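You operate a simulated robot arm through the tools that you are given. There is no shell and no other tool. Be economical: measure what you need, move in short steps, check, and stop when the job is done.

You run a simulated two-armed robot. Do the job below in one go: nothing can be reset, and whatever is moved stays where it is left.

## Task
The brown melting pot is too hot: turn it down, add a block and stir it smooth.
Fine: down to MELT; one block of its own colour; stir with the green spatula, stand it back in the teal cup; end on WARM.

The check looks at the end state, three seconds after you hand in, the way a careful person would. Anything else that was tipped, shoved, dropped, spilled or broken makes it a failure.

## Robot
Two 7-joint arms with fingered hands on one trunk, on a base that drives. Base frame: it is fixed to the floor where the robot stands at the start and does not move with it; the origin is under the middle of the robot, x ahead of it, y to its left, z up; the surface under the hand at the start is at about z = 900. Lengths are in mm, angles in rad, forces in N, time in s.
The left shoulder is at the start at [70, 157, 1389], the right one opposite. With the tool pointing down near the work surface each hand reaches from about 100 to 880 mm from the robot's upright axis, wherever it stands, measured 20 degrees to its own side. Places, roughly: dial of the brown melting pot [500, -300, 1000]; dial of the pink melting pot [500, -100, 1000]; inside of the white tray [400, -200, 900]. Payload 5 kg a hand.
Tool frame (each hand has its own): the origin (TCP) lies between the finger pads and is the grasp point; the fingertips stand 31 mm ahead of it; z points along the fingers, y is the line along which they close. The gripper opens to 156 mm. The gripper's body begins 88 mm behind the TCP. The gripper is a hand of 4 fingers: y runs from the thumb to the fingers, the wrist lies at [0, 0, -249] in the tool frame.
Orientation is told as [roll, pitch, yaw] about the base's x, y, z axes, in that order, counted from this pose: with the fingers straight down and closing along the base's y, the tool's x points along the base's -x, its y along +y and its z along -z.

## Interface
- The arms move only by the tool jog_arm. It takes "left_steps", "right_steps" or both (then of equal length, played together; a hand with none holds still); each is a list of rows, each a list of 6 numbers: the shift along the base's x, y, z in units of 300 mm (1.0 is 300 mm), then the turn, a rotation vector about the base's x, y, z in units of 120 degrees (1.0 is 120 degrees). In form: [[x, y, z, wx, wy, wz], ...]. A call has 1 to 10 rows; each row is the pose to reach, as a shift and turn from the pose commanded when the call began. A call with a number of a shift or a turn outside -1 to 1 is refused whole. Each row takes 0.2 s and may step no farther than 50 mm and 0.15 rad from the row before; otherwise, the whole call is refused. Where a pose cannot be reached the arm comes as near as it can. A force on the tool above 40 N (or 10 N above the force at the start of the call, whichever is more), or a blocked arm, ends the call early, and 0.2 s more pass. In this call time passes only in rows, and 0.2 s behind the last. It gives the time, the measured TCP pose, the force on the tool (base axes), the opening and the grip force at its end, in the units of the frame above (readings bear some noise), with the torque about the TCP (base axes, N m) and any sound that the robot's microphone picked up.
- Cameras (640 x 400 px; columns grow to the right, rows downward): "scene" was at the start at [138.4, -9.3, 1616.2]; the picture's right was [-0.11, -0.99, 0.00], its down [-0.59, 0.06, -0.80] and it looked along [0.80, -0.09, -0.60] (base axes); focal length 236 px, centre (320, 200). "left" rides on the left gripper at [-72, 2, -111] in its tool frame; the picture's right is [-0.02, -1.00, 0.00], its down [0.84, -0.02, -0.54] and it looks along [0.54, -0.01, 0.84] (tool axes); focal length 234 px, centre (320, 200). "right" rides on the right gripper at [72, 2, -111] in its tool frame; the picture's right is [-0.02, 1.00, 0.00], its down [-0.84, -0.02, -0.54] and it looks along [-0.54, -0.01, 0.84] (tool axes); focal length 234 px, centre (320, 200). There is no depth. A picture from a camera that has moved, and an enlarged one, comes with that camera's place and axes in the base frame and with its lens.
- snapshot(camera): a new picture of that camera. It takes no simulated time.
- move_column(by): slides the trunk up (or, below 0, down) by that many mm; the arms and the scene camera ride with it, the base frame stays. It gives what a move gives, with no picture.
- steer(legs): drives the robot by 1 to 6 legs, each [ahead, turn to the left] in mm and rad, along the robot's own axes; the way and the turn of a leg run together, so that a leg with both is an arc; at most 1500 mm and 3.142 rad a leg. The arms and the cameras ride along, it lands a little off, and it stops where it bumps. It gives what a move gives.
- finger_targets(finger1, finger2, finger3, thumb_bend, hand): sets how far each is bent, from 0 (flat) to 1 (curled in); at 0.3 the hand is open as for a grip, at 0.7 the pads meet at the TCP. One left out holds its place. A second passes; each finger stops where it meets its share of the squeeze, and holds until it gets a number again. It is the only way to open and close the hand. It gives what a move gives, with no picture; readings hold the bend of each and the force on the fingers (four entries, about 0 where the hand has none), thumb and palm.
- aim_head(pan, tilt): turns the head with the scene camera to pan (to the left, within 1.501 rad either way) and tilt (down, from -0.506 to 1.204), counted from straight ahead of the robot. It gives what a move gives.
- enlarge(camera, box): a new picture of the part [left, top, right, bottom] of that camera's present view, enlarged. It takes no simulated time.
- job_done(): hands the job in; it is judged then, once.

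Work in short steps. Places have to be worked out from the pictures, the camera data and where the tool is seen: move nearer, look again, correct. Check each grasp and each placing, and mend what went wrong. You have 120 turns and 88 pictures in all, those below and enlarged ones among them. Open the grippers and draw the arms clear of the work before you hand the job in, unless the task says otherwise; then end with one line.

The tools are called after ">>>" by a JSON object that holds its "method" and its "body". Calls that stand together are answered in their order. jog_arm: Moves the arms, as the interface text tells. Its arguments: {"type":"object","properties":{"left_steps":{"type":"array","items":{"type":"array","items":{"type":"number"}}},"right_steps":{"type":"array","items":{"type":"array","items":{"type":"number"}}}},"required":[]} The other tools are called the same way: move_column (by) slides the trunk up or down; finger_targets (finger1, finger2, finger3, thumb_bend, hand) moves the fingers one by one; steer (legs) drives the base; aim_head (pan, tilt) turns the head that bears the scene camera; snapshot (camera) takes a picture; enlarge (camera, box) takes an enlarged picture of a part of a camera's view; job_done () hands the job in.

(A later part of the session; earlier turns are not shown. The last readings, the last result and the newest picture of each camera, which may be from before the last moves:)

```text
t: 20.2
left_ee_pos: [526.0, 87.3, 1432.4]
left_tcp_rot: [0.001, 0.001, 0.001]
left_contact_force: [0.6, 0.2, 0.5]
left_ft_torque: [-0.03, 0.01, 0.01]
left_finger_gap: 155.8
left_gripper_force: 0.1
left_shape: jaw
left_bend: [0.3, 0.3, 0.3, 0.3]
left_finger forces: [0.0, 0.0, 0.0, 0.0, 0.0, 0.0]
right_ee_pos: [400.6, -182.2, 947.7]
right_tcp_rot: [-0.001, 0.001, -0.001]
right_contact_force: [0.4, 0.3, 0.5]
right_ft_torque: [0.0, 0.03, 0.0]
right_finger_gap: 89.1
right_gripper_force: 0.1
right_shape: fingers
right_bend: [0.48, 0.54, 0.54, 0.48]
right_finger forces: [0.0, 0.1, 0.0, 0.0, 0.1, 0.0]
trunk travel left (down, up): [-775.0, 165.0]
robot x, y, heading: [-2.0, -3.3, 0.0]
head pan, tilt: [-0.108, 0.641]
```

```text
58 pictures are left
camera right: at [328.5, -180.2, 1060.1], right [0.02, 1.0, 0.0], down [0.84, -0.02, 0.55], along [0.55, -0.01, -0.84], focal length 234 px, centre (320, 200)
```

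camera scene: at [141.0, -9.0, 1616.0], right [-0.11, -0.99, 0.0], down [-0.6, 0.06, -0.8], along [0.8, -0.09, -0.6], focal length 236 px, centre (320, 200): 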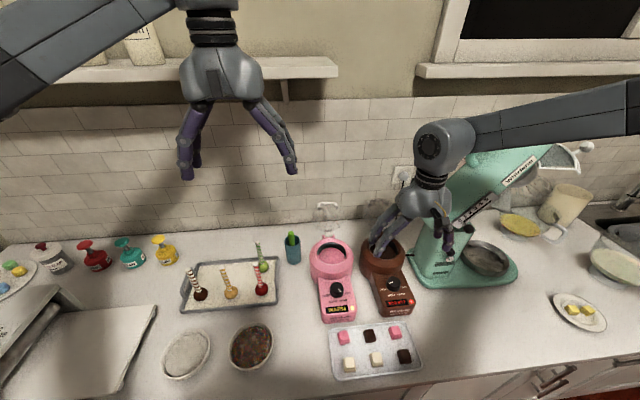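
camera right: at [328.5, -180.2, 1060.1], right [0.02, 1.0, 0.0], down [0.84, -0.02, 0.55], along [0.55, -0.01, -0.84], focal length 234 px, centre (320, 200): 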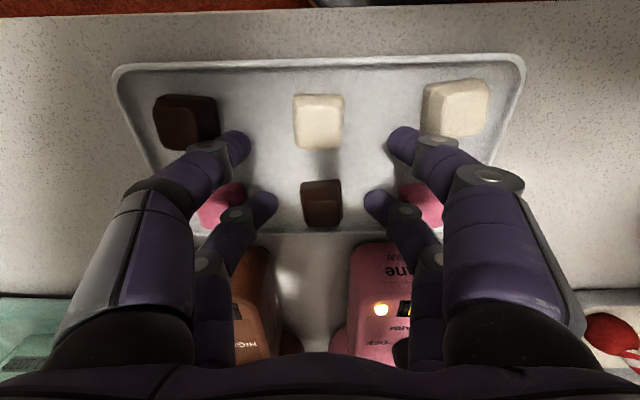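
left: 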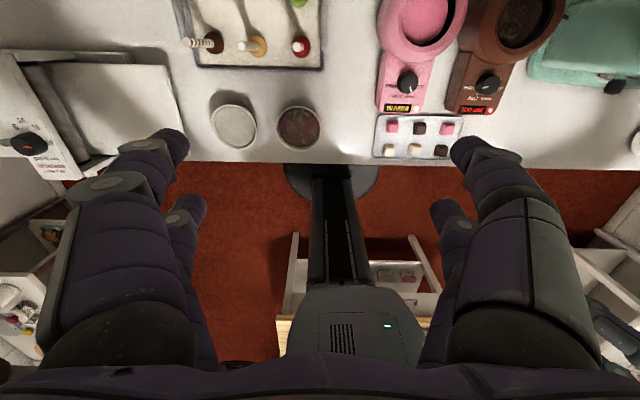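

The far fingers straddle block A at its mid-height. I close finger2/3 gently on it.

>>> {"method": "finger_targets", "body": {"hand": "right", "finger2": 0.67, "finger3": 0.67}}

>>> {"method": "jog_arm", "body": {"right_steps": [[0, 0, 0.12, 0, 0, 0], [0, 0, 0.28, 0, 0, 0], [0, 0, 0.44, 0, 0, 0]]}}

>>> {"method": "snapshot", "body": {"camera": "right"}}

```text
t: 21.2
left_ee_pos: [527.0, 87.3, 1432.0]
left_tcp_rot: [-0.002, 0.0, 0.0]
left_contact_force: [0.5, 0.6, -0.8]
left_ft_torque: [0.0, -0.03, 0.01]
left_finger_gap: 156.0
left_gripper_force: 0.1
left_shape: jaw
left_bend: [0.3, 0.3, 0.3, 0.3]
left_finger forces: [0.0, 0.1, 0.0, 0.0, 0.0, 0.0]
right_ee_pos: [400.4, -181.9, 947.8]
right_tcp_rot: [-0.001, -0.001, 0.004]
right_contact_force: [0.0, -0.3, 0.1]
right_ft_torque: [0.04, -0.02, 0.0]
right_finger_gap: 88.8
right_gripper_force: 3.9
right_shape: fingers
right_bend: [0.48, 0.63, 0.63, 0.48]
right_finger forces: [0.1, 3.6, 3.7, 0.0, 0.0, 0.0]
trunk travel left (down, up): [-775.0, 165.0]
robot x, y, heading: [2.4, -0.6, -0.005]
head pan, tilt: [-0.108, 0.641]
```

```text
t: 22.0
left_ee_pos: [525.2, 86.9, 1432.4]
left_tcp_rot: [-0.001, -0.002, 0.001]
left_contact_force: [-0.4, 0.4, -0.4]
left_ft_torque: [-0.04, -0.01, 0.01]
left_finger_gap: 155.5
left_gripper_force: 0.1
left_shape: jaw
left_bend: [0.3, 0.3, 0.3, 0.3]
left_finger forces: [0.0, 0.1, 0.0, 0.1, 0.0, 0.0]
right_ee_pos: [399.3, -182.8, 1082.8]
right_tcp_rot: [0.0, 0.001, 0.001]
right_contact_force: [-0.2, -0.1, -0.6]
right_ft_torque: [-0.02, 0.01, 0.0]
right_finger_gap: 89.0
right_gripper_force: 3.5
right_shape: fingers
right_bend: [0.48, 0.63, 0.63, 0.48]
right_finger forces: [0.0, 3.7, 3.6, 0.0, 0.0, 0.1]
trunk travel left (down, up): [-775.0, 165.0]
robot x, y, heading: [1.7, -0.6, 0.005]
head pan, tilt: [-0.108, 0.641]
```

```text
57 pictures are left
camera right: at [327.8, -180.2, 1194.2], right [0.02, 1.0, 0.0], down [0.84, -0.02, 0.55], along [0.54, -0.01, -0.84], focal length 234 px, centre (320, 200)
```

right: 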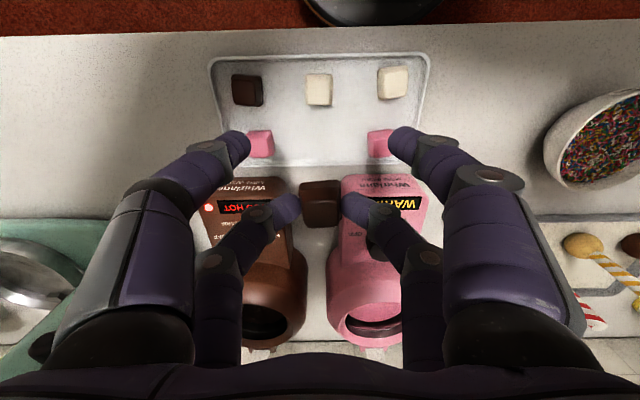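

Block A is held. I carry it over the brown pot mouth at a safe height, then look.

>>> {"method": "jog_arm", "body": {"right_steps": [[0.126, -0.055, 0.03, 0, 0, 0], [0.252, -0.109, 0.05, 0, 0, 0], [0.378, -0.164, 0.05, 0, 0, 0], [0.504, -0.218, 0.05, 0, 0, 0], [0.63, -0.273, 0.05, 0, 0, 0], [0.757, -0.327, 0.05, 0, 0, 0]]}}

>>> {"method": "snapshot", "body": {"camera": "right"}}

>>> {"method": "enlarge", "body": {"camera": "scene", "box": [320, 130, 480, 310]}}

```text
t: 23.4
left_ee_pos: [529.1, 88.4, 1431.5]
left_tcp_rot: [-0.003, 0.001, 0.0]
left_contact_force: [0.3, -0.1, -0.1]
left_ft_torque: [0.05, -0.01, 0.02]
left_finger_gap: 155.9
left_gripper_force: 0.0
left_shape: jaw
left_bend: [0.3, 0.3, 0.3, 0.3]
left_finger forces: [0.1, 0.0, 0.0, 0.0, 0.1, 0.0]
right_ee_pos: [629.4, -280.8, 1094.7]
right_tcp_rot: [0.001, 0.001, 0.001]
right_contact_force: [0.4, -0.4, -0.5]
right_ft_torque: [0.0, 0.08, -0.01]
right_finger_gap: 88.9
right_gripper_force: 3.8
right_shape: fingers
right_bend: [0.48, 0.63, 0.63, 0.48]
right_finger forces: [0.0, 3.7, 3.7, 0.1, 0.0, 0.0]
trunk travel left (down, up): [-775.0, 165.0]
robot x, y, heading: [-3.9, -0.8, -0.002]
head pan, tilt: [-0.108, 0.641]
```

```text
56 pictures are left
camera right: at [557.8, -279.2, 1206.5], right [0.02, 1.0, 0.0], down [0.84, -0.02, 0.54], along [0.54, -0.01, -0.84], focal length 234 px, centre (320, 200)
```

right: 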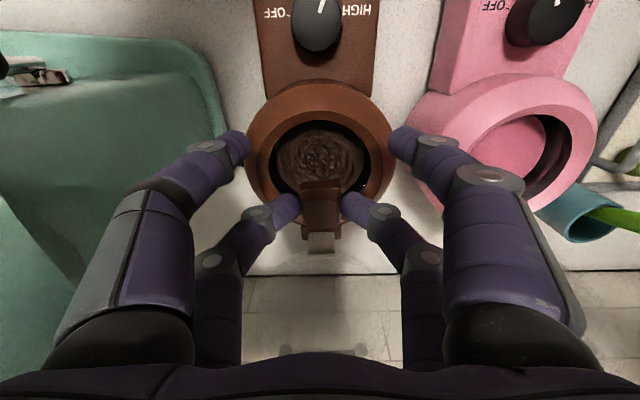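

```text
2.22 times, centred on (400, 220) of scene
camera zoom: at [140.4, -9.8, 1616.1], right [-0.11, -0.99, 0.0], down [-0.59, 0.06, -0.8], along [0.8, -0.09, -0.6], focal length 524 px, centre (142, 156)
```

zoom: 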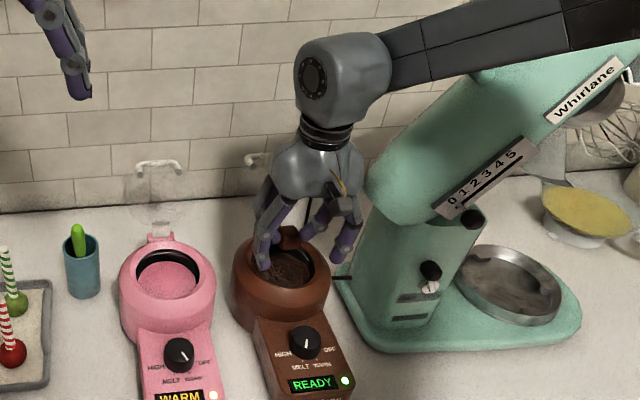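

The display now reads READY. The block is a bit beyond the mouth centre (about x 641), so I shift back 9 mm and lower to just above the rim.

>>> {"method": "jog_arm", "body": {"right_steps": [[-0.03, 0.0, -0.1, 0, 0, 0], [-0.03, 0.0, -0.18, 0, 0, 0]]}}

>>> {"method": "snapshot", "body": {"camera": "right"}}

>>> {"method": "enlarge", "body": {"camera": "scene", "box": [340, 190, 440, 290]}}

```text
t: 24.0
left_ee_pos: [529.5, 87.0, 1431.5]
left_tcp_rot: [0.0, 0.001, 0.0]
left_contact_force: [-0.5, -0.3, -0.2]
left_ft_torque: [0.01, 0.01, 0.0]
left_finger_gap: 155.9
left_gripper_force: 0.1
left_shape: jaw
left_bend: [0.3, 0.3, 0.3, 0.3]
left_finger forces: [0.1, 0.1, 0.0, 0.1, 0.0, 0.0]
right_ee_pos: [619.9, -281.2, 1040.2]
right_tcp_rot: [0.001, 0.0, 0.005]
right_contact_force: [0.1, -0.3, 0.3]
right_ft_torque: [0.02, 0.03, 0.02]
right_finger_gap: 88.6
right_gripper_force: 3.2
right_shape: fingers
right_bend: [0.48, 0.63, 0.63, 0.48]
right_finger forces: [0.1, 3.7, 3.7, 0.0, 0.0, 0.0]
trunk travel left (down, up): [-775.0, 165.0]
robot x, y, heading: [-0.4, -1.7, -0.002]
head pan, tilt: [-0.108, 0.641]
```

```text
54 pictures are left
camera right: at [548.8, -280.1, 1152.2], right [0.02, 1.0, 0.0], down [0.84, -0.02, 0.54], along [0.54, -0.01, -0.84], focal length 234 px, centre (320, 200)
```

right: 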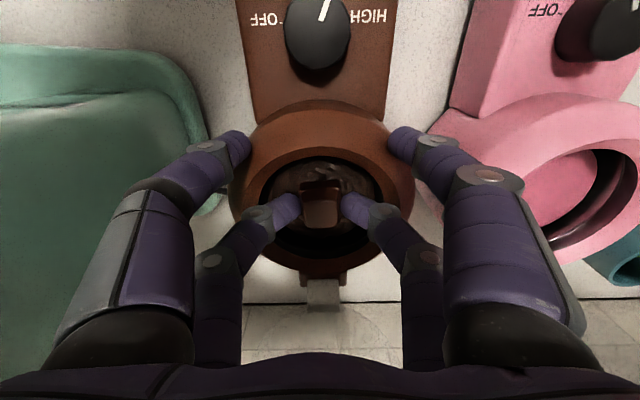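

```text
4.00 times, centred on (390, 240) of scene
camera zoom: at [140.6, -10.1, 1616.1], right [-0.11, -0.99, 0.0], down [-0.59, 0.07, -0.8], along [0.8, -0.09, -0.6], focal length 944 px, centre (40, 40)
```

zoom: 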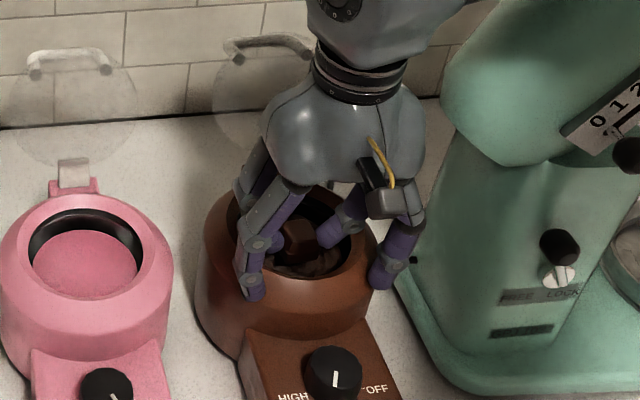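

The block hangs centrally over the mouth. I lower 8 mm more and release.

>>> {"method": "jog_arm", "body": {"right_steps": [[0, 0, -0.027, 0, 0, 0]]}}

>>> {"method": "finger_targets", "body": {"hand": "right", "finger2": 0.56, "finger3": 0.56}}

>>> {"method": "jog_arm", "body": {"right_steps": [[0, 0, 0.13, 0, 0, 0], [0, 0, 0.28, 0, 0, 0], [-0.1, 0, 0.4, 0, 0, 0]]}}

>>> {"method": "snapshot", "body": {"camera": "right"}}

```text
t: 24.4
left_ee_pos: [526.8, 87.9, 1432.7]
left_tcp_rot: [0.0, -0.001, -0.001]
left_contact_force: [0.8, 1.2, 0.6]
left_ft_torque: [0.01, -0.01, -0.01]
left_finger_gap: 155.8
left_gripper_force: 0.1
left_shape: jaw
left_bend: [0.3, 0.3, 0.3, 0.3]
left_finger forces: [0.1, 0.0, 0.1, 0.0, 0.1, 0.1]
right_ee_pos: [619.8, -281.5, 1034.2]
right_tcp_rot: [0.001, -0.001, 0.002]
right_contact_force: [-0.4, 0.3, -1.5]
right_ft_torque: [-0.02, 0.04, 0.05]
right_finger_gap: 88.5
right_gripper_force: 3.2
right_shape: fingers
right_bend: [0.48, 0.63, 0.63, 0.48]
right_finger forces: [0.1, 3.3, 3.3, 0.1, 0.0, 0.1]
trunk travel left (down, up): [-775.0, 165.0]
robot x, y, heading: [-0.5, -1.4, 0.0]
head pan, tilt: [-0.108, 0.641]
```

```text
t: 25.4
left_ee_pos: [527.8, 87.9, 1431.6]
left_tcp_rot: [0.0, -0.001, -0.001]
left_contact_force: [0.8, 0.2, -0.7]
left_ft_torque: [0.0, 0.01, -0.01]
left_finger_gap: 155.9
left_gripper_force: 0.1
left_shape: jaw
left_bend: [0.3, 0.3, 0.3, 0.3]
left_finger forces: [0.1, 0.0, 0.0, 0.0, 0.0, 0.0]
right_ee_pos: [618.8, -278.7, 1034.6]
right_tcp_rot: [0.0, 0.0, 0.002]
right_contact_force: [-0.3, 0.0, -0.2]
right_ft_torque: [-0.01, 0.0, -0.02]
right_finger_gap: 88.8
right_gripper_force: 0.1
right_shape: fingers
right_bend: [0.48, 0.56, 0.56, 0.48]
right_finger forces: [0.0, 0.0, 0.1, 0.0, 0.1, 0.1]
trunk travel left (down, up): [-775.0, 165.0]
robot x, y, heading: [0.7, 1.6, 0.002]
head pan, tilt: [-0.108, 0.641]
```

```text
t: 26.2
left_ee_pos: [523.2, 87.3, 1432.9]
left_tcp_rot: [0.0, -0.001, 0.003]
left_contact_force: [-0.4, 0.3, 0.7]
left_ft_torque: [-0.01, -0.07, 0.0]
left_finger_gap: 155.9
left_gripper_force: 0.1
left_shape: jaw
left_bend: [0.3, 0.3, 0.3, 0.3]
left_finger forces: [0.1, 0.1, 0.0, 0.0, 0.0, 0.0]
right_ee_pos: [587.6, -281.1, 1154.3]
right_tcp_rot: [-0.001, -0.002, 0.002]
right_contact_force: [0.3, -0.2, 0.7]
right_ft_torque: [0.0, -0.04, 0.03]
right_finger_gap: 88.9
right_gripper_force: 0.1
right_shape: fingers
right_bend: [0.48, 0.56, 0.56, 0.48]
right_finger forces: [0.1, 0.1, 0.0, 0.0, 0.1, 0.1]
trunk travel left (down, up): [-775.0, 165.0]
robot x, y, heading: [1.7, -0.6, 0.001]
head pan, tilt: [-0.108, 0.641]
```

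```text
52 pictures are left
camera right: at [514.3, -279.7, 1266.2], right [0.02, 1.0, 0.0], down [0.84, -0.02, 0.55], along [0.55, -0.01, -0.84], focal length 234 px, centre (320, 200)
```

right: 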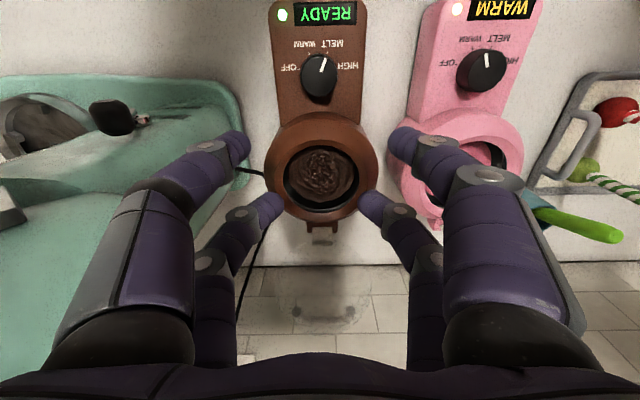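

The block sank into the chocolate and nothing else moved. Next is the spatula: I move the left arm aside to the left while taking the right hand over toward the cup for a look.

>>> {"method": "jog_arm", "body": {"left_steps": [[-0.04, 0.13, 0, 0, 0, 0], [-0.08, 0.26, 0, 0, 0, 0], [-0.12, 0.39, 0, 0, 0, 0], [-0.16, 0.52, 0, 0, 0, 0], [-0.2, 0.65, 0, 0, 0, 0], [-0.24, 0.78, 0, 0, 0, 0]], "right_steps": [[0.01, 0.15, 0.03, 0, 0, 0], [0.03, 0.3, 0.06, 0, 0, 0], [0.05, 0.45, 0.08, 0, 0, 0], [0.07, 0.6, 0.08, 0, 0, 0], [0.09, 0.75, 0.08, 0, 0, 0], [0.11, 0.9, 0.08, 0, 0, 0]]}}

>>> {"method": "snapshot", "body": {"camera": "right"}}

>>> {"method": "enlarge", "body": {"camera": "scene", "box": [260, 200, 360, 300]}}

```text
t: 27.6
left_ee_pos: [451.4, 323.8, 1433.7]
left_tcp_rot: [-0.002, -0.003, 0.0]
left_contact_force: [-0.2, -0.3, -0.3]
left_ft_torque: [0.02, -0.03, 0.02]
left_finger_gap: 156.0
left_gripper_force: 0.1
left_shape: jaw
left_bend: [0.3, 0.3, 0.3, 0.3]
left_finger forces: [0.0, 0.0, 0.1, 0.0, 0.0, 0.0]
right_ee_pos: [595.0, -55.6, 1188.1]
right_tcp_rot: [0.0, -0.004, 0.0]
right_contact_force: [-0.7, 0.3, 0.3]
right_ft_torque: [-0.01, -0.06, 0.03]
right_finger_gap: 88.7
right_gripper_force: 0.2
right_shape: fingers
right_bend: [0.48, 0.56, 0.56, 0.48]
right_finger forces: [0.0, 0.0, 0.1, 0.0, 0.0, 0.0]
right hand out of reach, approached as far as the arm can: row 5, 6
trunk travel left (down, up): [-775.0, 165.0]
robot x, y, heading: [-0.6, 0.6, 0.001]
head pan, tilt: [-0.108, 0.641]
```

```text
51 pictures are left
camera right: at [522.7, -54.0, 1299.0], right [0.02, 1.0, 0.0], down [0.84, -0.02, 0.55], along [0.55, -0.01, -0.84], focal length 234 px, centre (320, 200)
```

right: 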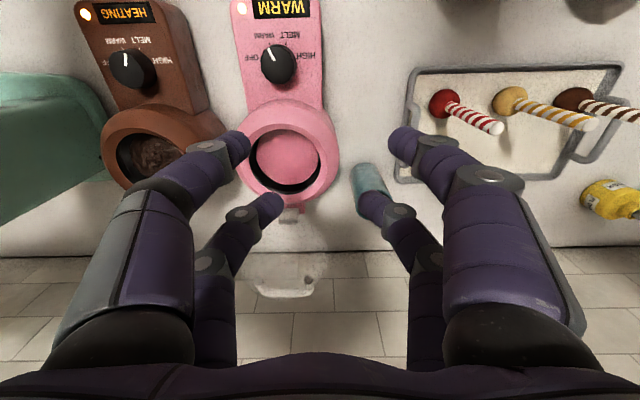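

```text
4.00 times, centred on (310, 250) of scene
camera zoom: at [134.0, -8.2, 1616.7], right [-0.11, -0.99, 0.0], down [-0.59, 0.06, -0.8], along [0.8, -0.09, -0.59], focal length 944 px, centre (360, 0)
```

zoom: 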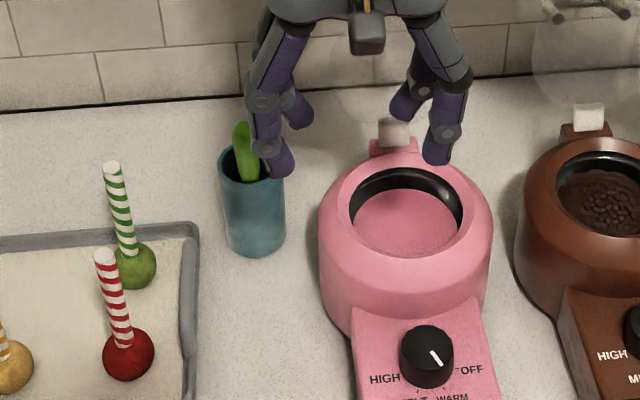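

Display reads HEATING as the block melts. The right hand can't reach the cup laterally, so I turn the base left by 0.35 rad, which brings both cup and pot into the right arm's range.

>>> {"method": "steer", "body": {"legs": [[0, 0.35]]}}

>>> {"method": "snapshot", "body": {"camera": "right"}}

>>> {"method": "snapshot", "body": {"camera": "scene"}}

```text
t: 29.1
left_ee_pos: [319.3, 457.3, 1433.0]
left_tcp_rot: [0.001, 0.001, 0.35]
left_contact_force: [-0.9, -0.1, -1.4]
left_ft_torque: [-0.01, 0.0, -0.02]
left_finger_gap: 156.1
left_gripper_force: 0.0
left_shape: jaw
left_bend: [0.3, 0.3, 0.3, 0.3]
left_finger forces: [0.0, 0.2, 0.0, 0.0, 0.0, 0.0]
right_ee_pos: [582.2, 150.8, 1184.8]
right_tcp_rot: [0.004, 0.0, 0.353]
right_contact_force: [0.7, 0.4, 0.7]
right_ft_torque: [0.0, -0.01, 0.03]
right_finger_gap: 88.7
right_gripper_force: 0.1
right_shape: fingers
right_bend: [0.48, 0.56, 0.56, 0.48]
right_finger forces: [0.0, 0.1, 0.1, 0.1, 0.1, 0.1]
trunk travel left (down, up): [-775.0, 165.0]
robot x, y, heading: [-0.3, -1.3, 0.351]
head pan, tilt: [-0.108, 0.641]
```

```text
49 pictures are left
camera right: at [514.2, 127.6, 1297.0], right [-0.32, 0.95, 0.0], down [0.79, 0.27, 0.55], along [0.52, 0.18, -0.84], focal length 234 px, centre (320, 200)
```

right: 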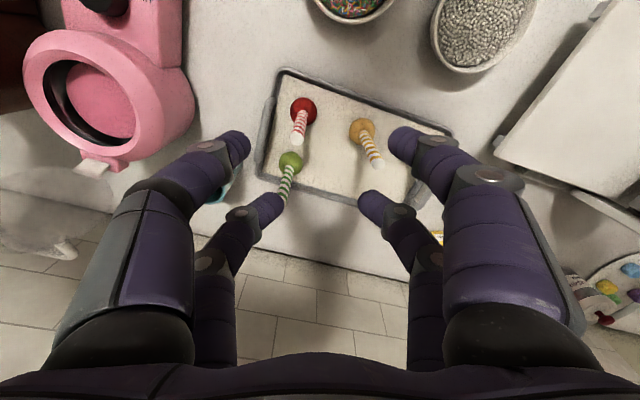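

```text
48 pictures are left
camera scene: at [134.8, 36.5, 1616.2], right [0.24, -0.97, 0.0], down [-0.58, -0.14, -0.8], along [0.78, 0.19, -0.6], focal length 236 px, centre (320, 200)
```

scene: 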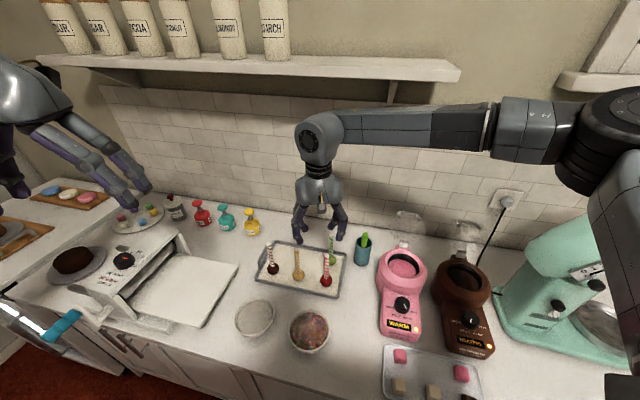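

The cup triangulates to about (730, 25) with rim near 1010. I move the right hand to (665, 10, 1190), yaw 0, to view it from behind.

>>> {"method": "jog_arm", "body": {"right_steps": [[0.07, -0.117, 0, 0, 0, -0.042], [0.14, -0.235, 0, 0, 0, -0.084], [0.21, -0.35, 0, 0, 0, -0.126], [0.28, -0.47, 0, 0, 0, -0.168]]}}

>>> {"method": "snapshot", "body": {"camera": "right"}}

>>> {"method": "enlarge", "body": {"camera": "scene", "box": [320, 200, 400, 280]}}

```text
t: 30.1
left_ee_pos: [316.5, 457.2, 1433.0]
left_tcp_rot: [0.002, 0.0, 0.349]
left_contact_force: [0.2, -0.4, -0.1]
left_ft_torque: [0.05, 0.01, 0.04]
left_finger_gap: 156.3
left_gripper_force: 0.0
left_shape: jaw
left_bend: [0.3, 0.3, 0.3, 0.3]
left_finger forces: [0.0, 0.0, 0.0, 0.1, 0.1, 0.0]
right_ee_pos: [665.4, 11.5, 1186.6]
right_tcp_rot: [0.003, -0.001, -0.001]
right_contact_force: [0.0, -0.6, 0.2]
right_ft_torque: [0.05, -0.01, -0.02]
right_finger_gap: 89.0
right_gripper_force: 0.1
right_shape: fingers
right_bend: [0.48, 0.56, 0.56, 0.48]
right_finger forces: [0.0, 0.0, 0.0, 0.1, 0.0, 0.1]
trunk travel left (down, up): [-775.0, 165.0]
robot x, y, heading: [-0.1, 1.5, 0.352]
head pan, tilt: [-0.108, 0.641]
```

```text
47 pictures are left
camera right: at [592.7, 12.7, 1297.1], right [0.03, 1.0, 0.0], down [0.84, -0.02, 0.55], along [0.55, -0.01, -0.84], focal length 234 px, centre (320, 200)
```

right: 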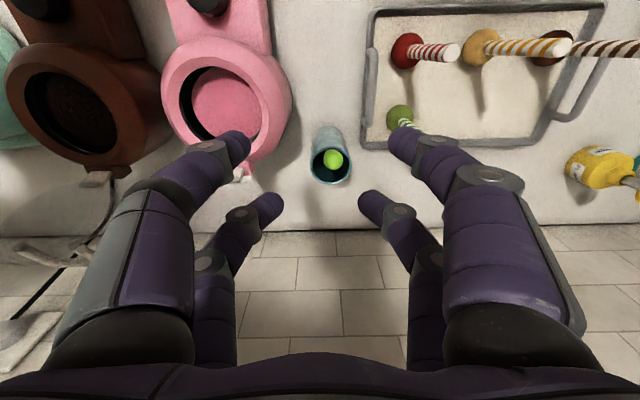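

```text
5.00 times, centred on (360, 240) of scene
camera zoom: at [133.1, 36.9, 1616.3], right [0.24, -0.97, 0.0], down [-0.58, -0.14, -0.8], along [0.78, 0.19, -0.6], focal length 1180 px, centre (120, 0)
```

zoom: 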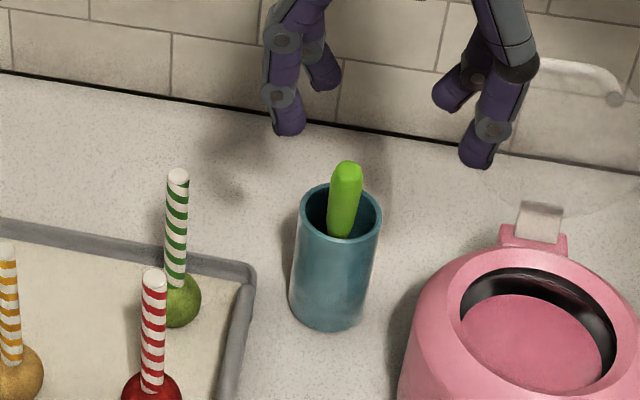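

The handle top is at about (680, 24, 1090) leaning slightly toward me over the cup's front rim; cup centre is about (716, 25). I come down to 1100 with finger2/3 straddling it, then look.

>>> {"method": "jog_arm", "body": {"right_steps": [[0, 0.043, -0.1, 0, 0, 0], [0, 0.043, -0.2, 0, 0, 0], [0, 0.043, -0.29, 0, 0, 0]]}}

>>> {"method": "snapshot", "body": {"camera": "right"}}

>>> {"method": "enlarge", "body": {"camera": "scene", "box": [310, 180, 410, 280]}}

```text
t: 30.9
left_ee_pos: [317.5, 458.4, 1432.8]
left_tcp_rot: [0.0, -0.001, 0.35]
left_contact_force: [1.0, 0.2, -1.2]
left_ft_torque: [0.02, 0.0, 0.0]
left_finger_gap: 155.9
left_gripper_force: 0.1
left_shape: jaw
left_bend: [0.3, 0.3, 0.3, 0.3]
left_finger forces: [0.0, 0.1, 0.1, 0.1, 0.1, 0.0]
right_ee_pos: [665.9, 23.6, 1098.3]
right_tcp_rot: [0.002, -0.002, -0.001]
right_contact_force: [0.3, 0.3, 0.4]
right_ft_torque: [0.0, 0.02, 0.0]
right_finger_gap: 89.0
right_gripper_force: 0.0
right_shape: fingers
right_bend: [0.48, 0.56, 0.56, 0.48]
right_finger forces: [0.0, 0.1, 0.0, 0.0, 0.0, 0.0]
trunk travel left (down, up): [-775.0, 165.0]
robot x, y, heading: [0.2, -1.6, 0.353]
head pan, tilt: [-0.108, 0.641]
```

```text
45 pictures are left
camera right: at [593.5, 25.3, 1209.9], right [0.02, 1.0, 0.0], down [0.84, -0.02, 0.55], along [0.55, -0.01, -0.84], focal length 234 px, centre (320, 200)
```

right: 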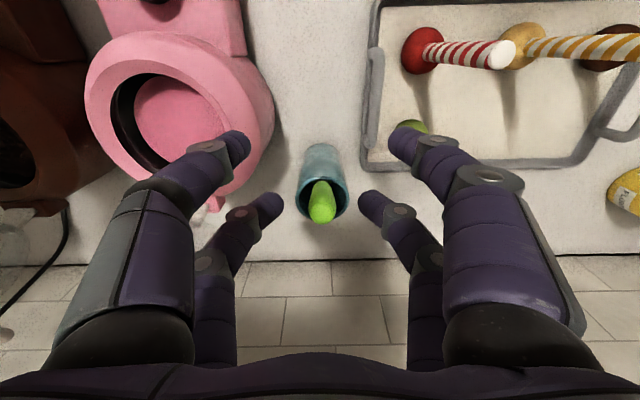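

```text
4.00 times, centred on (360, 230) of scene
camera zoom: at [133.6, 37.6, 1616.3], right [0.24, -0.97, 0.0], down [-0.58, -0.14, -0.8], along [0.78, 0.19, -0.6], focal length 944 px, centre (160, 80)
```

zoom: 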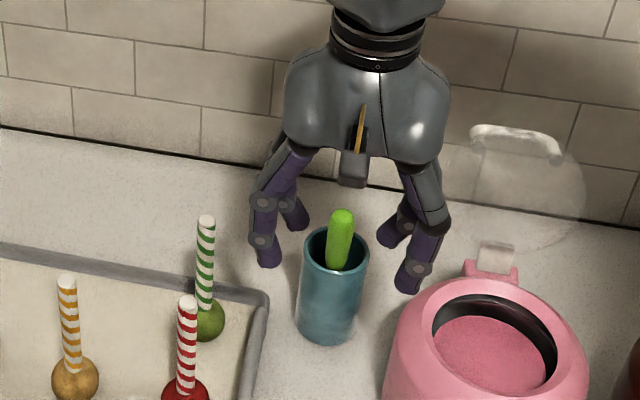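

The handle is centred between finger2 and finger3. I go down to 1070 and close firmly on it.

>>> {"method": "jog_arm", "body": {"right_steps": [[-0.003, 0.002, -0.05, 0, 0, 0], [-0.003, 0.002, -0.094, 0, 0, 0]]}}

>>> {"method": "finger_targets", "body": {"hand": "right", "finger2": 0.74, "finger3": 0.74}}

>>> {"method": "snapshot", "body": {"camera": "right"}}

```text
t: 31.5
left_ee_pos: [317.8, 458.1, 1432.4]
left_tcp_rot: [0.002, -0.001, 0.352]
left_contact_force: [0.3, 0.3, 0.1]
left_ft_torque: [0.01, 0.02, 0.02]
left_finger_gap: 155.9
left_gripper_force: 0.0
left_shape: jaw
left_bend: [0.3, 0.3, 0.3, 0.3]
left_finger forces: [0.1, 0.0, 0.1, 0.0, 0.0, 0.0]
right_ee_pos: [665.8, 24.6, 1070.3]
right_tcp_rot: [0.002, -0.001, -0.001]
right_contact_force: [1.1, -0.2, -0.4]
right_ft_torque: [-0.03, 0.0, -0.02]
right_finger_gap: 88.9
right_gripper_force: 0.0
right_shape: fingers
right_bend: [0.48, 0.56, 0.56, 0.48]
right_finger forces: [0.0, 0.0, 0.1, 0.0, 0.0, 0.0]
trunk travel left (down, up): [-775.0, 165.0]
robot x, y, heading: [2.5, 0.1, 0.357]
head pan, tilt: [-0.108, 0.641]
```

```text
t: 32.5
left_ee_pos: [317.3, 459.1, 1432.6]
left_tcp_rot: [0.0, -0.001, 0.351]
left_contact_force: [0.0, 0.7, -0.7]
left_ft_torque: [-0.03, -0.02, 0.01]
left_finger_gap: 156.0
left_gripper_force: 0.0
left_shape: jaw
left_bend: [0.3, 0.3, 0.3, 0.3]
left_finger forces: [0.0, 0.0, 0.0, 0.0, 0.0, 0.0]
right_ee_pos: [665.7, 24.3, 1070.2]
right_tcp_rot: [0.002, -0.003, 0.001]
right_contact_force: [1.0, -0.4, 0.1]
right_ft_torque: [0.0, 0.0, 0.0]
right_finger_gap: 89.0
right_gripper_force: 0.1
right_shape: fingers
right_bend: [0.48, 0.73, 0.73, 0.48]
right_finger forces: [0.1, 0.1, 0.1, 0.0, 0.0, 0.0]
trunk travel left (down, up): [-775.0, 165.0]
robot x, y, heading: [2.8, 1.6, 0.348]
head pan, tilt: [-0.108, 0.641]
```

```text
43 pictures are left
camera right: at [592.5, 26.6, 1182.0], right [0.02, 1.0, 0.0], down [0.84, -0.02, 0.55], along [0.55, -0.01, -0.84], focal length 234 px, centre (320, 200)
```

right: 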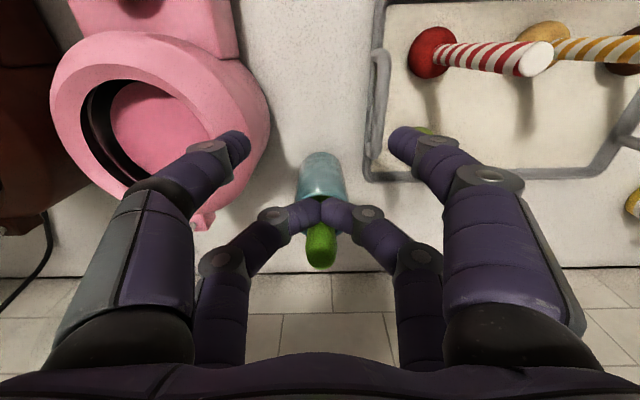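

The pads closed in front of the handle without catching it (no force). I check from the head how handle and cup stand now.

>>> {"method": "enlarge", "body": {"camera": "scene", "box": [310, 180, 410, 280]}}

>>> {"method": "enlarge", "body": {"camera": "right", "box": [240, 130, 400, 290]}}

```text
4.00 times, centred on (360, 230) of scene
camera zoom: at [133.2, 38.5, 1616.2], right [0.24, -0.97, 0.0], down [-0.58, -0.14, -0.8], along [0.78, 0.19, -0.6], focal length 944 px, centre (160, 80)
```

zoom: 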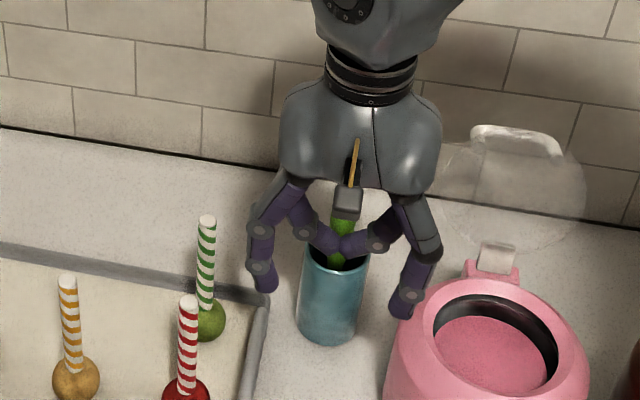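

```text
2.50 times, centred on (320, 210) of right
camera zoom: at [592.5, 26.6, 1182.0], right [0.02, 1.0, 0.0], down [0.84, -0.02, 0.55], along [0.55, -0.01, -0.84], focal length 585 px, centre (320, 175)
```

zoom: 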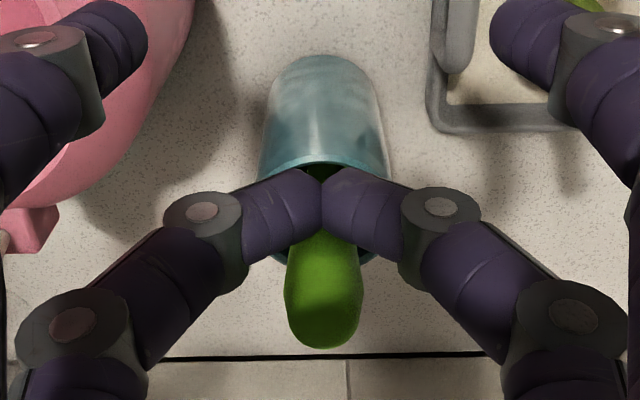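

The handle stands just beyond the pads, at x about 706; cup unmoved. I reopen, advance 20 mm and close again.

>>> {"method": "finger_targets", "body": {"hand": "right", "finger2": 0.56, "finger3": 0.56}}

>>> {"method": "jog_arm", "body": {"right_steps": [[0.035, 0.002, 0, 0, 0, 0], [0.07, 0.002, 0, 0, 0, 0]]}}

>>> {"method": "enlarge", "body": {"camera": "right", "box": [240, 130, 400, 290]}}

>>> {"method": "finger_targets", "body": {"hand": "right", "finger2": 0.72, "finger3": 0.72}}

>>> {"method": "enlarge", "body": {"camera": "right", "box": [240, 130, 400, 290]}}

```text
t: 33.5
left_ee_pos: [318.0, 459.1, 1433.3]
left_tcp_rot: [0.001, 0.0, 0.352]
left_contact_force: [-0.2, -0.8, 0.9]
left_ft_torque: [0.01, 0.01, 0.0]
left_finger_gap: 155.9
left_gripper_force: 0.0
left_shape: jaw
left_bend: [0.3, 0.3, 0.3, 0.3]
left_finger forces: [0.0, 0.1, 0.0, 0.1, 0.1, 0.0]
right_ee_pos: [664.4, 25.9, 1070.5]
right_tcp_rot: [0.001, 0.0, -0.002]
right_contact_force: [-0.2, 0.0, -0.6]
right_ft_torque: [0.03, -0.02, 0.03]
right_finger_gap: 88.7
right_gripper_force: 0.2
right_shape: fingers
right_bend: [0.48, 0.56, 0.56, 0.48]
right_finger forces: [0.0, 0.1, 0.0, 0.0, 0.0, 0.0]
trunk travel left (down, up): [-775.0, 165.0]
robot x, y, heading: [-2.9, 0.3, 0.349]
head pan, tilt: [-0.108, 0.641]
```

```text
t: 34.1
left_ee_pos: [318.2, 458.6, 1431.8]
left_tcp_rot: [0.001, 0.0, 0.351]
left_contact_force: [0.3, 0.2, -1.3]
left_ft_torque: [0.0, 0.03, 0.0]
left_finger_gap: 155.9
left_gripper_force: 0.2
left_shape: jaw
left_bend: [0.3, 0.3, 0.3, 0.3]
left_finger forces: [0.0, 0.0, 0.0, 0.1, 0.1, 0.0]
right_ee_pos: [685.5, 25.1, 1070.3]
right_tcp_rot: [0.002, 0.0, 0.001]
right_contact_force: [-0.6, 0.8, 0.0]
right_ft_torque: [0.0, -0.02, 0.03]
right_finger_gap: 88.7
right_gripper_force: 0.1
right_shape: fingers
right_bend: [0.48, 0.56, 0.56, 0.48]
right_finger forces: [0.0, 0.1, 0.1, 0.0, 0.0, 0.1]
trunk travel left (down, up): [-775.0, 165.0]
robot x, y, heading: [0.1, 1.0, 0.353]
head pan, tilt: [-0.108, 0.641]
```

```text
2.50 times, centred on (320, 210) of right
camera zoom: at [614.2, 27.1, 1182.0], right [0.02, 1.0, 0.0], down [0.84, -0.02, 0.55], along [0.55, -0.01, -0.84], focal length 585 px, centre (320, 175)
```

zoom: 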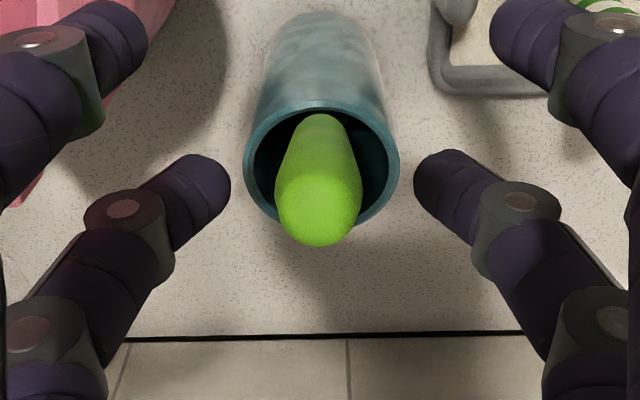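

```text
t: 35.1
left_ee_pos: [318.0, 457.5, 1432.6]
left_tcp_rot: [0.0, 0.0, 0.351]
left_contact_force: [-0.6, 0.4, -0.4]
left_ft_torque: [-0.02, 0.0, 0.0]
left_finger_gap: 155.9
left_gripper_force: 0.0
left_shape: jaw
left_bend: [0.3, 0.3, 0.3, 0.3]
left_finger forces: [0.0, 0.1, 0.0, 0.0, 0.1, 0.0]
right_ee_pos: [686.3, 26.4, 1070.4]
right_tcp_rot: [0.002, -0.002, 0.0]
right_contact_force: [-0.3, -0.3, -0.4]
right_ft_torque: [0.0, 0.01, 0.02]
right_finger_gap: 88.8
right_gripper_force: 4.9
right_shape: fingers
right_bend: [0.48, 0.67, 0.66, 0.48]
right_finger forces: [0.1, 5.1, 5.1, 0.1, 0.0, 0.0]
trunk travel left (down, up): [-775.0, 165.0]
robot x, y, heading: [-0.9, 0.6, 0.354]
head pan, tilt: [-0.108, 0.641]
```

```text
2.50 times, centred on (320, 210) of right
camera zoom: at [613.6, 27.2, 1182.2], right [0.02, 1.0, 0.0], down [0.84, -0.02, 0.55], along [0.55, -0.01, -0.84], focal length 585 px, centre (320, 175)
```

zoom: 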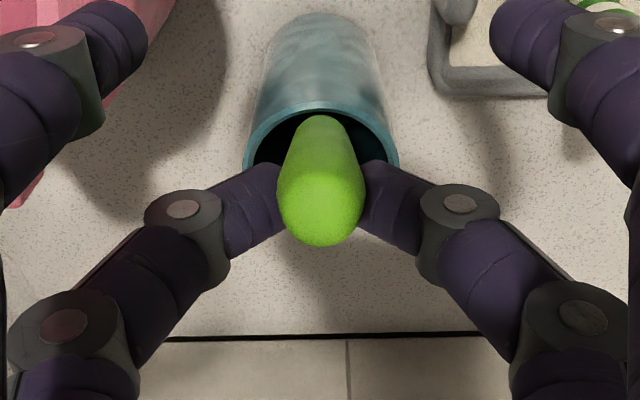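

Now the handle is gripped with 5 N each side. I tighten and lift straight up 140 mm, then look.

>>> {"method": "finger_targets", "body": {"hand": "right", "finger2": 0.85, "finger3": 0.85}}

>>> {"method": "jog_arm", "body": {"right_steps": [[0, 0, 0.08, 0, 0, 0], [0, 0, 0.18, 0, 0, 0], [0, 0, 0.29, 0, 0, 0], [0, 0, 0.4, 0, 0, 0], [0, 0, 0.5, 0, 0, 0]]}}

>>> {"method": "snapshot", "body": {"camera": "right"}}

>>> {"method": "enlarge", "body": {"camera": "scene", "box": [300, 120, 440, 280]}}

```text
t: 36.1
left_ee_pos: [318.9, 459.0, 1432.2]
left_tcp_rot: [0.0, -0.001, 0.353]
left_contact_force: [-0.4, -0.1, 0.0]
left_ft_torque: [0.01, 0.0, -0.02]
left_finger_gap: 156.0
left_gripper_force: 0.0
left_shape: jaw
left_bend: [0.3, 0.3, 0.3, 0.3]
left_finger forces: [0.1, 0.0, 0.0, 0.0, 0.0, 0.1]
right_ee_pos: [685.3, 26.1, 1070.3]
right_tcp_rot: [0.003, -0.001, 0.001]
right_contact_force: [0.1, 0.9, 0.2]
right_ft_torque: [0.03, -0.01, -0.02]
right_finger_gap: 88.7
right_gripper_force: 7.2
right_shape: fingers
right_bend: [0.48, 0.67, 0.67, 0.48]
right_finger forces: [0.0, 6.7, 6.8, 0.0, 0.0, 0.0]
trunk travel left (down, up): [-775.0, 165.0]
robot x, y, heading: [-0.6, 1.2, 0.351]
head pan, tilt: [-0.108, 0.641]
```

```text
t: 37.3
left_ee_pos: [317.1, 457.4, 1433.0]
left_tcp_rot: [0.0, 0.002, 0.35]
left_contact_force: [1.0, 0.1, -0.1]
left_ft_torque: [0.02, -0.04, 0.0]
left_finger_gap: 155.9
left_gripper_force: 0.1
left_shape: jaw
left_bend: [0.3, 0.3, 0.3, 0.3]
left_finger forces: [0.1, 0.0, 0.0, 0.0, 0.0, 0.0]
right_ee_pos: [685.4, 26.4, 1221.5]
right_tcp_rot: [0.002, -0.001, 0.0]
right_contact_force: [0.0, 0.2, -0.2]
right_ft_torque: [0.03, -0.02, -0.01]
right_finger_gap: 88.8
right_gripper_force: 6.4
right_shape: fingers
right_bend: [0.48, 0.67, 0.67, 0.48]
right_finger forces: [0.0, 6.4, 6.7, 0.0, 0.0, 0.0]
trunk travel left (down, up): [-775.0, 165.0]
robot x, y, heading: [-1.7, -1.9, 0.352]
head pan, tilt: [-0.108, 0.641]
```

```text
38 pictures are left
camera right: at [612.6, 27.4, 1332.9], right [0.02, 1.0, 0.0], down [0.84, -0.02, 0.55], along [0.55, -0.01, -0.84], focal length 234 px, centre (320, 200)
```

right: 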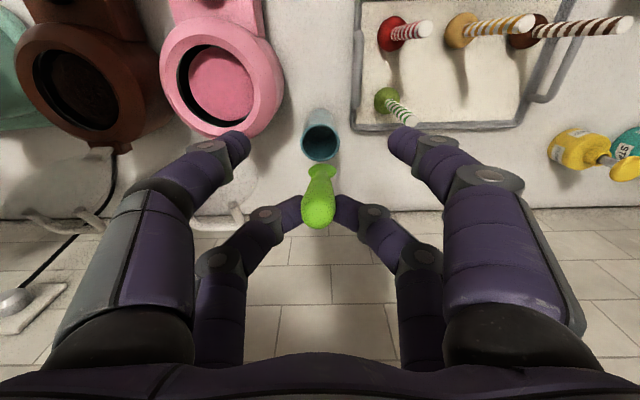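

```text
2.50 times, centred on (370, 200) of scene
camera zoom: at [132.2, 38.4, 1616.3], right [0.24, -0.97, 0.0], down [-0.58, -0.14, -0.8], along [0.78, 0.19, -0.6], focal length 590 px, centre (195, 200)
```

zoom: 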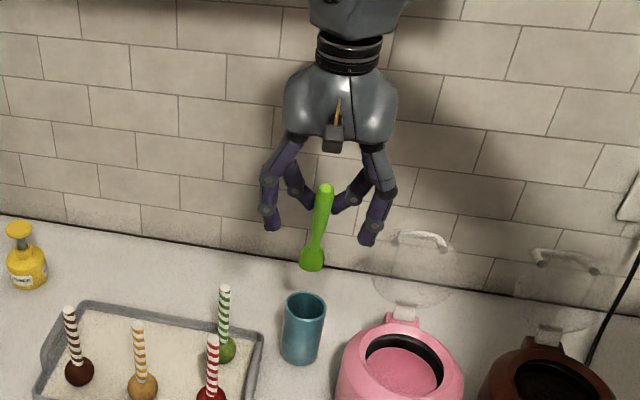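

Spatula is out, its tip about (+48, 0, -152) from the TCP, cup unmoved. I draw back in x first to stay clear of the open lids, then carry it across to the brown pot.

>>> {"method": "jog_arm", "body": {"right_steps": [[-0.147, 0, 0, 0, 0, 0], [-0.293, 0, 0, 0, 0, 0], [-0.293, -0.14, 0, 0, 0, 0], [-0.293, -0.28, 0, 0, 0, 0], [-0.293, -0.42, 0, 0, 0, 0], [-0.293, -0.56, 0, 0, 0, 0], [-0.293, -0.7, 0, 0, 0, 0], [-0.293, -0.85, 0, 0, 0, 0], [-0.293, -0.99, 0, 0, 0, 0]]}}

>>> {"method": "snapshot", "body": {"camera": "right"}}

>>> {"method": "snapshot", "body": {"camera": "scene"}}

```text
t: 39.3
left_ee_pos: [316.1, 456.6, 1433.7]
left_tcp_rot: [-0.001, -0.002, 0.353]
left_contact_force: [-0.3, -0.4, 0.0]
left_ft_torque: [0.04, -0.01, 0.02]
left_finger_gap: 156.0
left_gripper_force: 0.0
left_shape: jaw
left_bend: [0.3, 0.3, 0.3, 0.3]
left_finger forces: [0.0, 0.0, 0.0, 0.0, 0.1, 0.0]
right_ee_pos: [596.1, -273.2, 1220.6]
right_tcp_rot: [0.005, -0.002, -0.002]
right_contact_force: [0.1, 0.2, -1.7]
right_ft_torque: [0.03, 0.01, 0.01]
right_finger_gap: 88.8
right_gripper_force: 6.0
right_shape: fingers
right_bend: [0.48, 0.67, 0.67, 0.48]
right_finger forces: [0.0, 6.1, 6.6, 0.0, 0.0, 0.1]
trunk travel left (down, up): [-775.0, 165.0]
robot x, y, heading: [-1.9, -0.6, 0.353]
head pan, tilt: [-0.108, 0.641]
```

```text
36 pictures are left
camera right: at [524.9, -270.8, 1332.0], right [0.02, 1.0, 0.0], down [0.84, -0.02, 0.55], along [0.55, -0.01, -0.84], focal length 234 px, centre (320, 200)
```

right: 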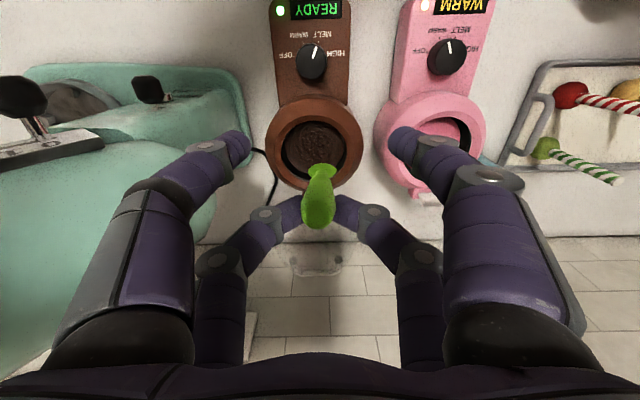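

```text
35 pictures are left
camera scene: at [132.8, 36.2, 1616.4], right [0.24, -0.97, 0.0], down [-0.58, -0.14, -0.8], along [0.78, 0.19, -0.6], focal length 236 px, centre (320, 200)
```

scene: 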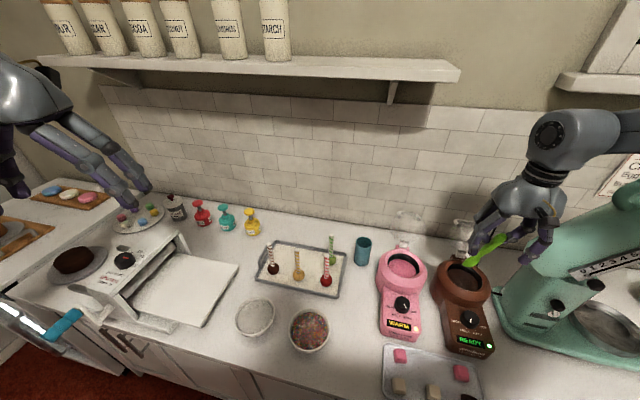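

Display is back to READY, so the block has melted. I centre the tip over the mouth (about (648, -282)) and lower it to just inside the rim.

>>> {"method": "jog_arm", "body": {"right_steps": [[0, -0.03, -0.1, 0, 0, 0], [0, -0.03, -0.2, 0, 0, 0], [0, -0.03, -0.28, 0, 0, 0]]}}

>>> {"method": "snapshot", "body": {"camera": "right"}}

>>> {"method": "enlarge", "body": {"camera": "scene", "box": [420, 200, 540, 320]}}

```text
t: 40.1
left_ee_pos: [318.7, 459.6, 1432.6]
left_tcp_rot: [0.0, 0.001, 0.35]
left_contact_force: [0.0, 0.4, 0.5]
left_ft_torque: [-0.01, -0.02, -0.04]
left_finger_gap: 155.7
left_gripper_force: 0.0
left_shape: jaw
left_bend: [0.3, 0.3, 0.3, 0.3]
left_finger forces: [0.1, 0.0, 0.1, 0.2, 0.1, 0.0]
right_ee_pos: [598.6, -279.6, 1136.0]
right_tcp_rot: [0.002, -0.001, 0.001]
right_contact_force: [-1.2, 0.6, 0.0]
right_ft_torque: [-0.02, 0.07, 0.04]
right_finger_gap: 88.8
right_gripper_force: 5.9
right_shape: fingers
right_bend: [0.48, 0.67, 0.67, 0.48]
right_finger forces: [0.0, 5.9, 6.3, 0.0, 0.0, 0.0]
trunk travel left (down, up): [-775.0, 165.0]
robot x, y, heading: [-2.1, -1.1, 0.352]
head pan, tilt: [-0.108, 0.641]
```

```text
34 pictures are left
camera right: at [526.1, -278.7, 1247.9], right [0.02, 1.0, 0.0], down [0.84, -0.02, 0.55], along [0.55, -0.01, -0.84], focal length 234 px, centre (320, 200)
```

right: 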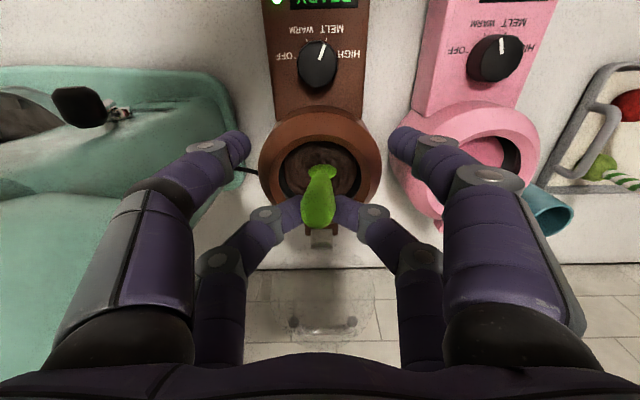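

```text
3.33 times, centred on (480, 260) of scene
camera zoom: at [134.1, 38.5, 1616.2], right [0.24, -0.97, 0.0], down [-0.58, -0.14, -0.8], along [0.78, 0.19, -0.6], focal length 787 px, centre (-213, 0)
```

zoom: 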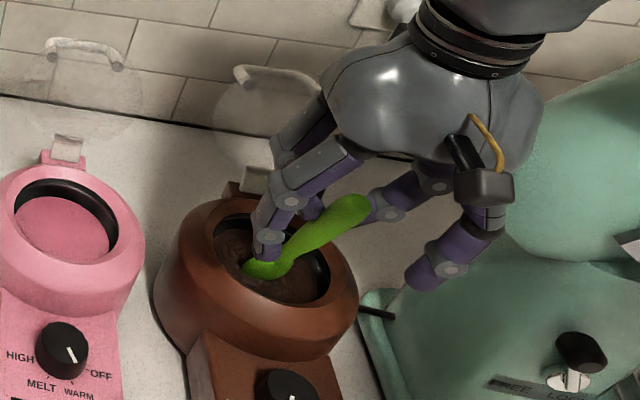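

The blade is inside the mouth near its centre. I lower 28 mm more into the chocolate, watching force.

>>> {"method": "jog_arm", "body": {"right_steps": [[-0.003, -0.003, -0.05, 0, 0, 0], [-0.003, -0.003, -0.095, 0, 0, 0]]}}

>>> {"method": "enlarge", "body": {"camera": "right", "box": [240, 100, 400, 260]}}

>>> {"method": "enlarge", "body": {"camera": "scene", "box": [430, 220, 510, 300]}}

```text
t: 40.7
left_ee_pos: [318.8, 458.8, 1433.3]
left_tcp_rot: [0.001, 0.002, 0.35]
left_contact_force: [-0.4, 0.3, -0.2]
left_ft_torque: [0.01, 0.02, -0.02]
left_finger_gap: 155.8
left_gripper_force: 0.1
left_shape: jaw
left_bend: [0.3, 0.3, 0.3, 0.3]
left_finger forces: [0.0, 0.1, 0.0, 0.1, 0.0, 0.0]
right_ee_pos: [598.3, -281.3, 1106.8]
right_tcp_rot: [0.002, -0.001, -0.001]
right_contact_force: [0.7, 0.1, -0.5]
right_ft_torque: [0.0, 0.03, 0.01]
right_finger_gap: 88.9
right_gripper_force: 6.5
right_shape: fingers
right_bend: [0.48, 0.67, 0.67, 0.48]
right_finger forces: [0.0, 5.9, 6.3, 0.0, 0.0, 0.0]
trunk travel left (down, up): [-775.0, 165.0]
robot x, y, heading: [-0.3, -1.4, 0.351]
head pan, tilt: [-0.108, 0.641]
```

```text
2.50 times, centred on (320, 180) of right
camera zoom: at [525.4, -279.7, 1218.9], right [0.03, 1.0, 0.0], down [0.84, -0.02, 0.55], along [0.55, -0.01, -0.84], focal length 585 px, centre (320, 250)
```

zoom: 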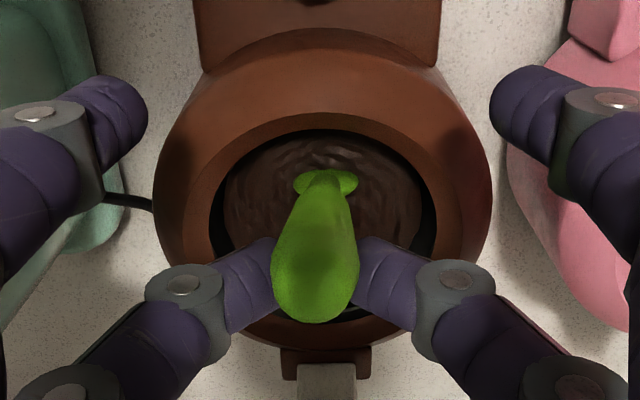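

```text
5.00 times, centred on (470, 260) of scene
camera zoom: at [134.5, 38.0, 1616.2], right [0.24, -0.97, 0.0], down [-0.58, -0.14, -0.8], along [0.78, 0.19, -0.6], focal length 1180 px, centre (-430, -100)
```

zoom: 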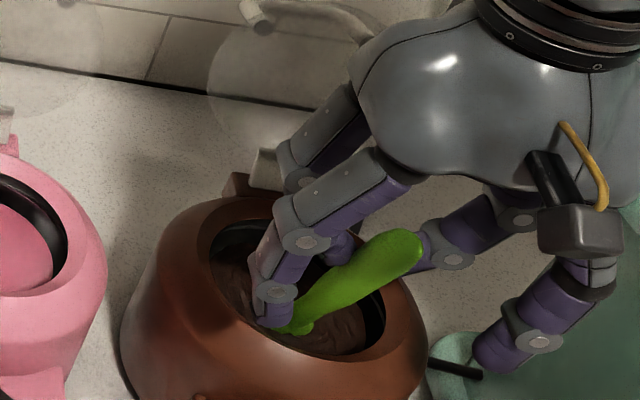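

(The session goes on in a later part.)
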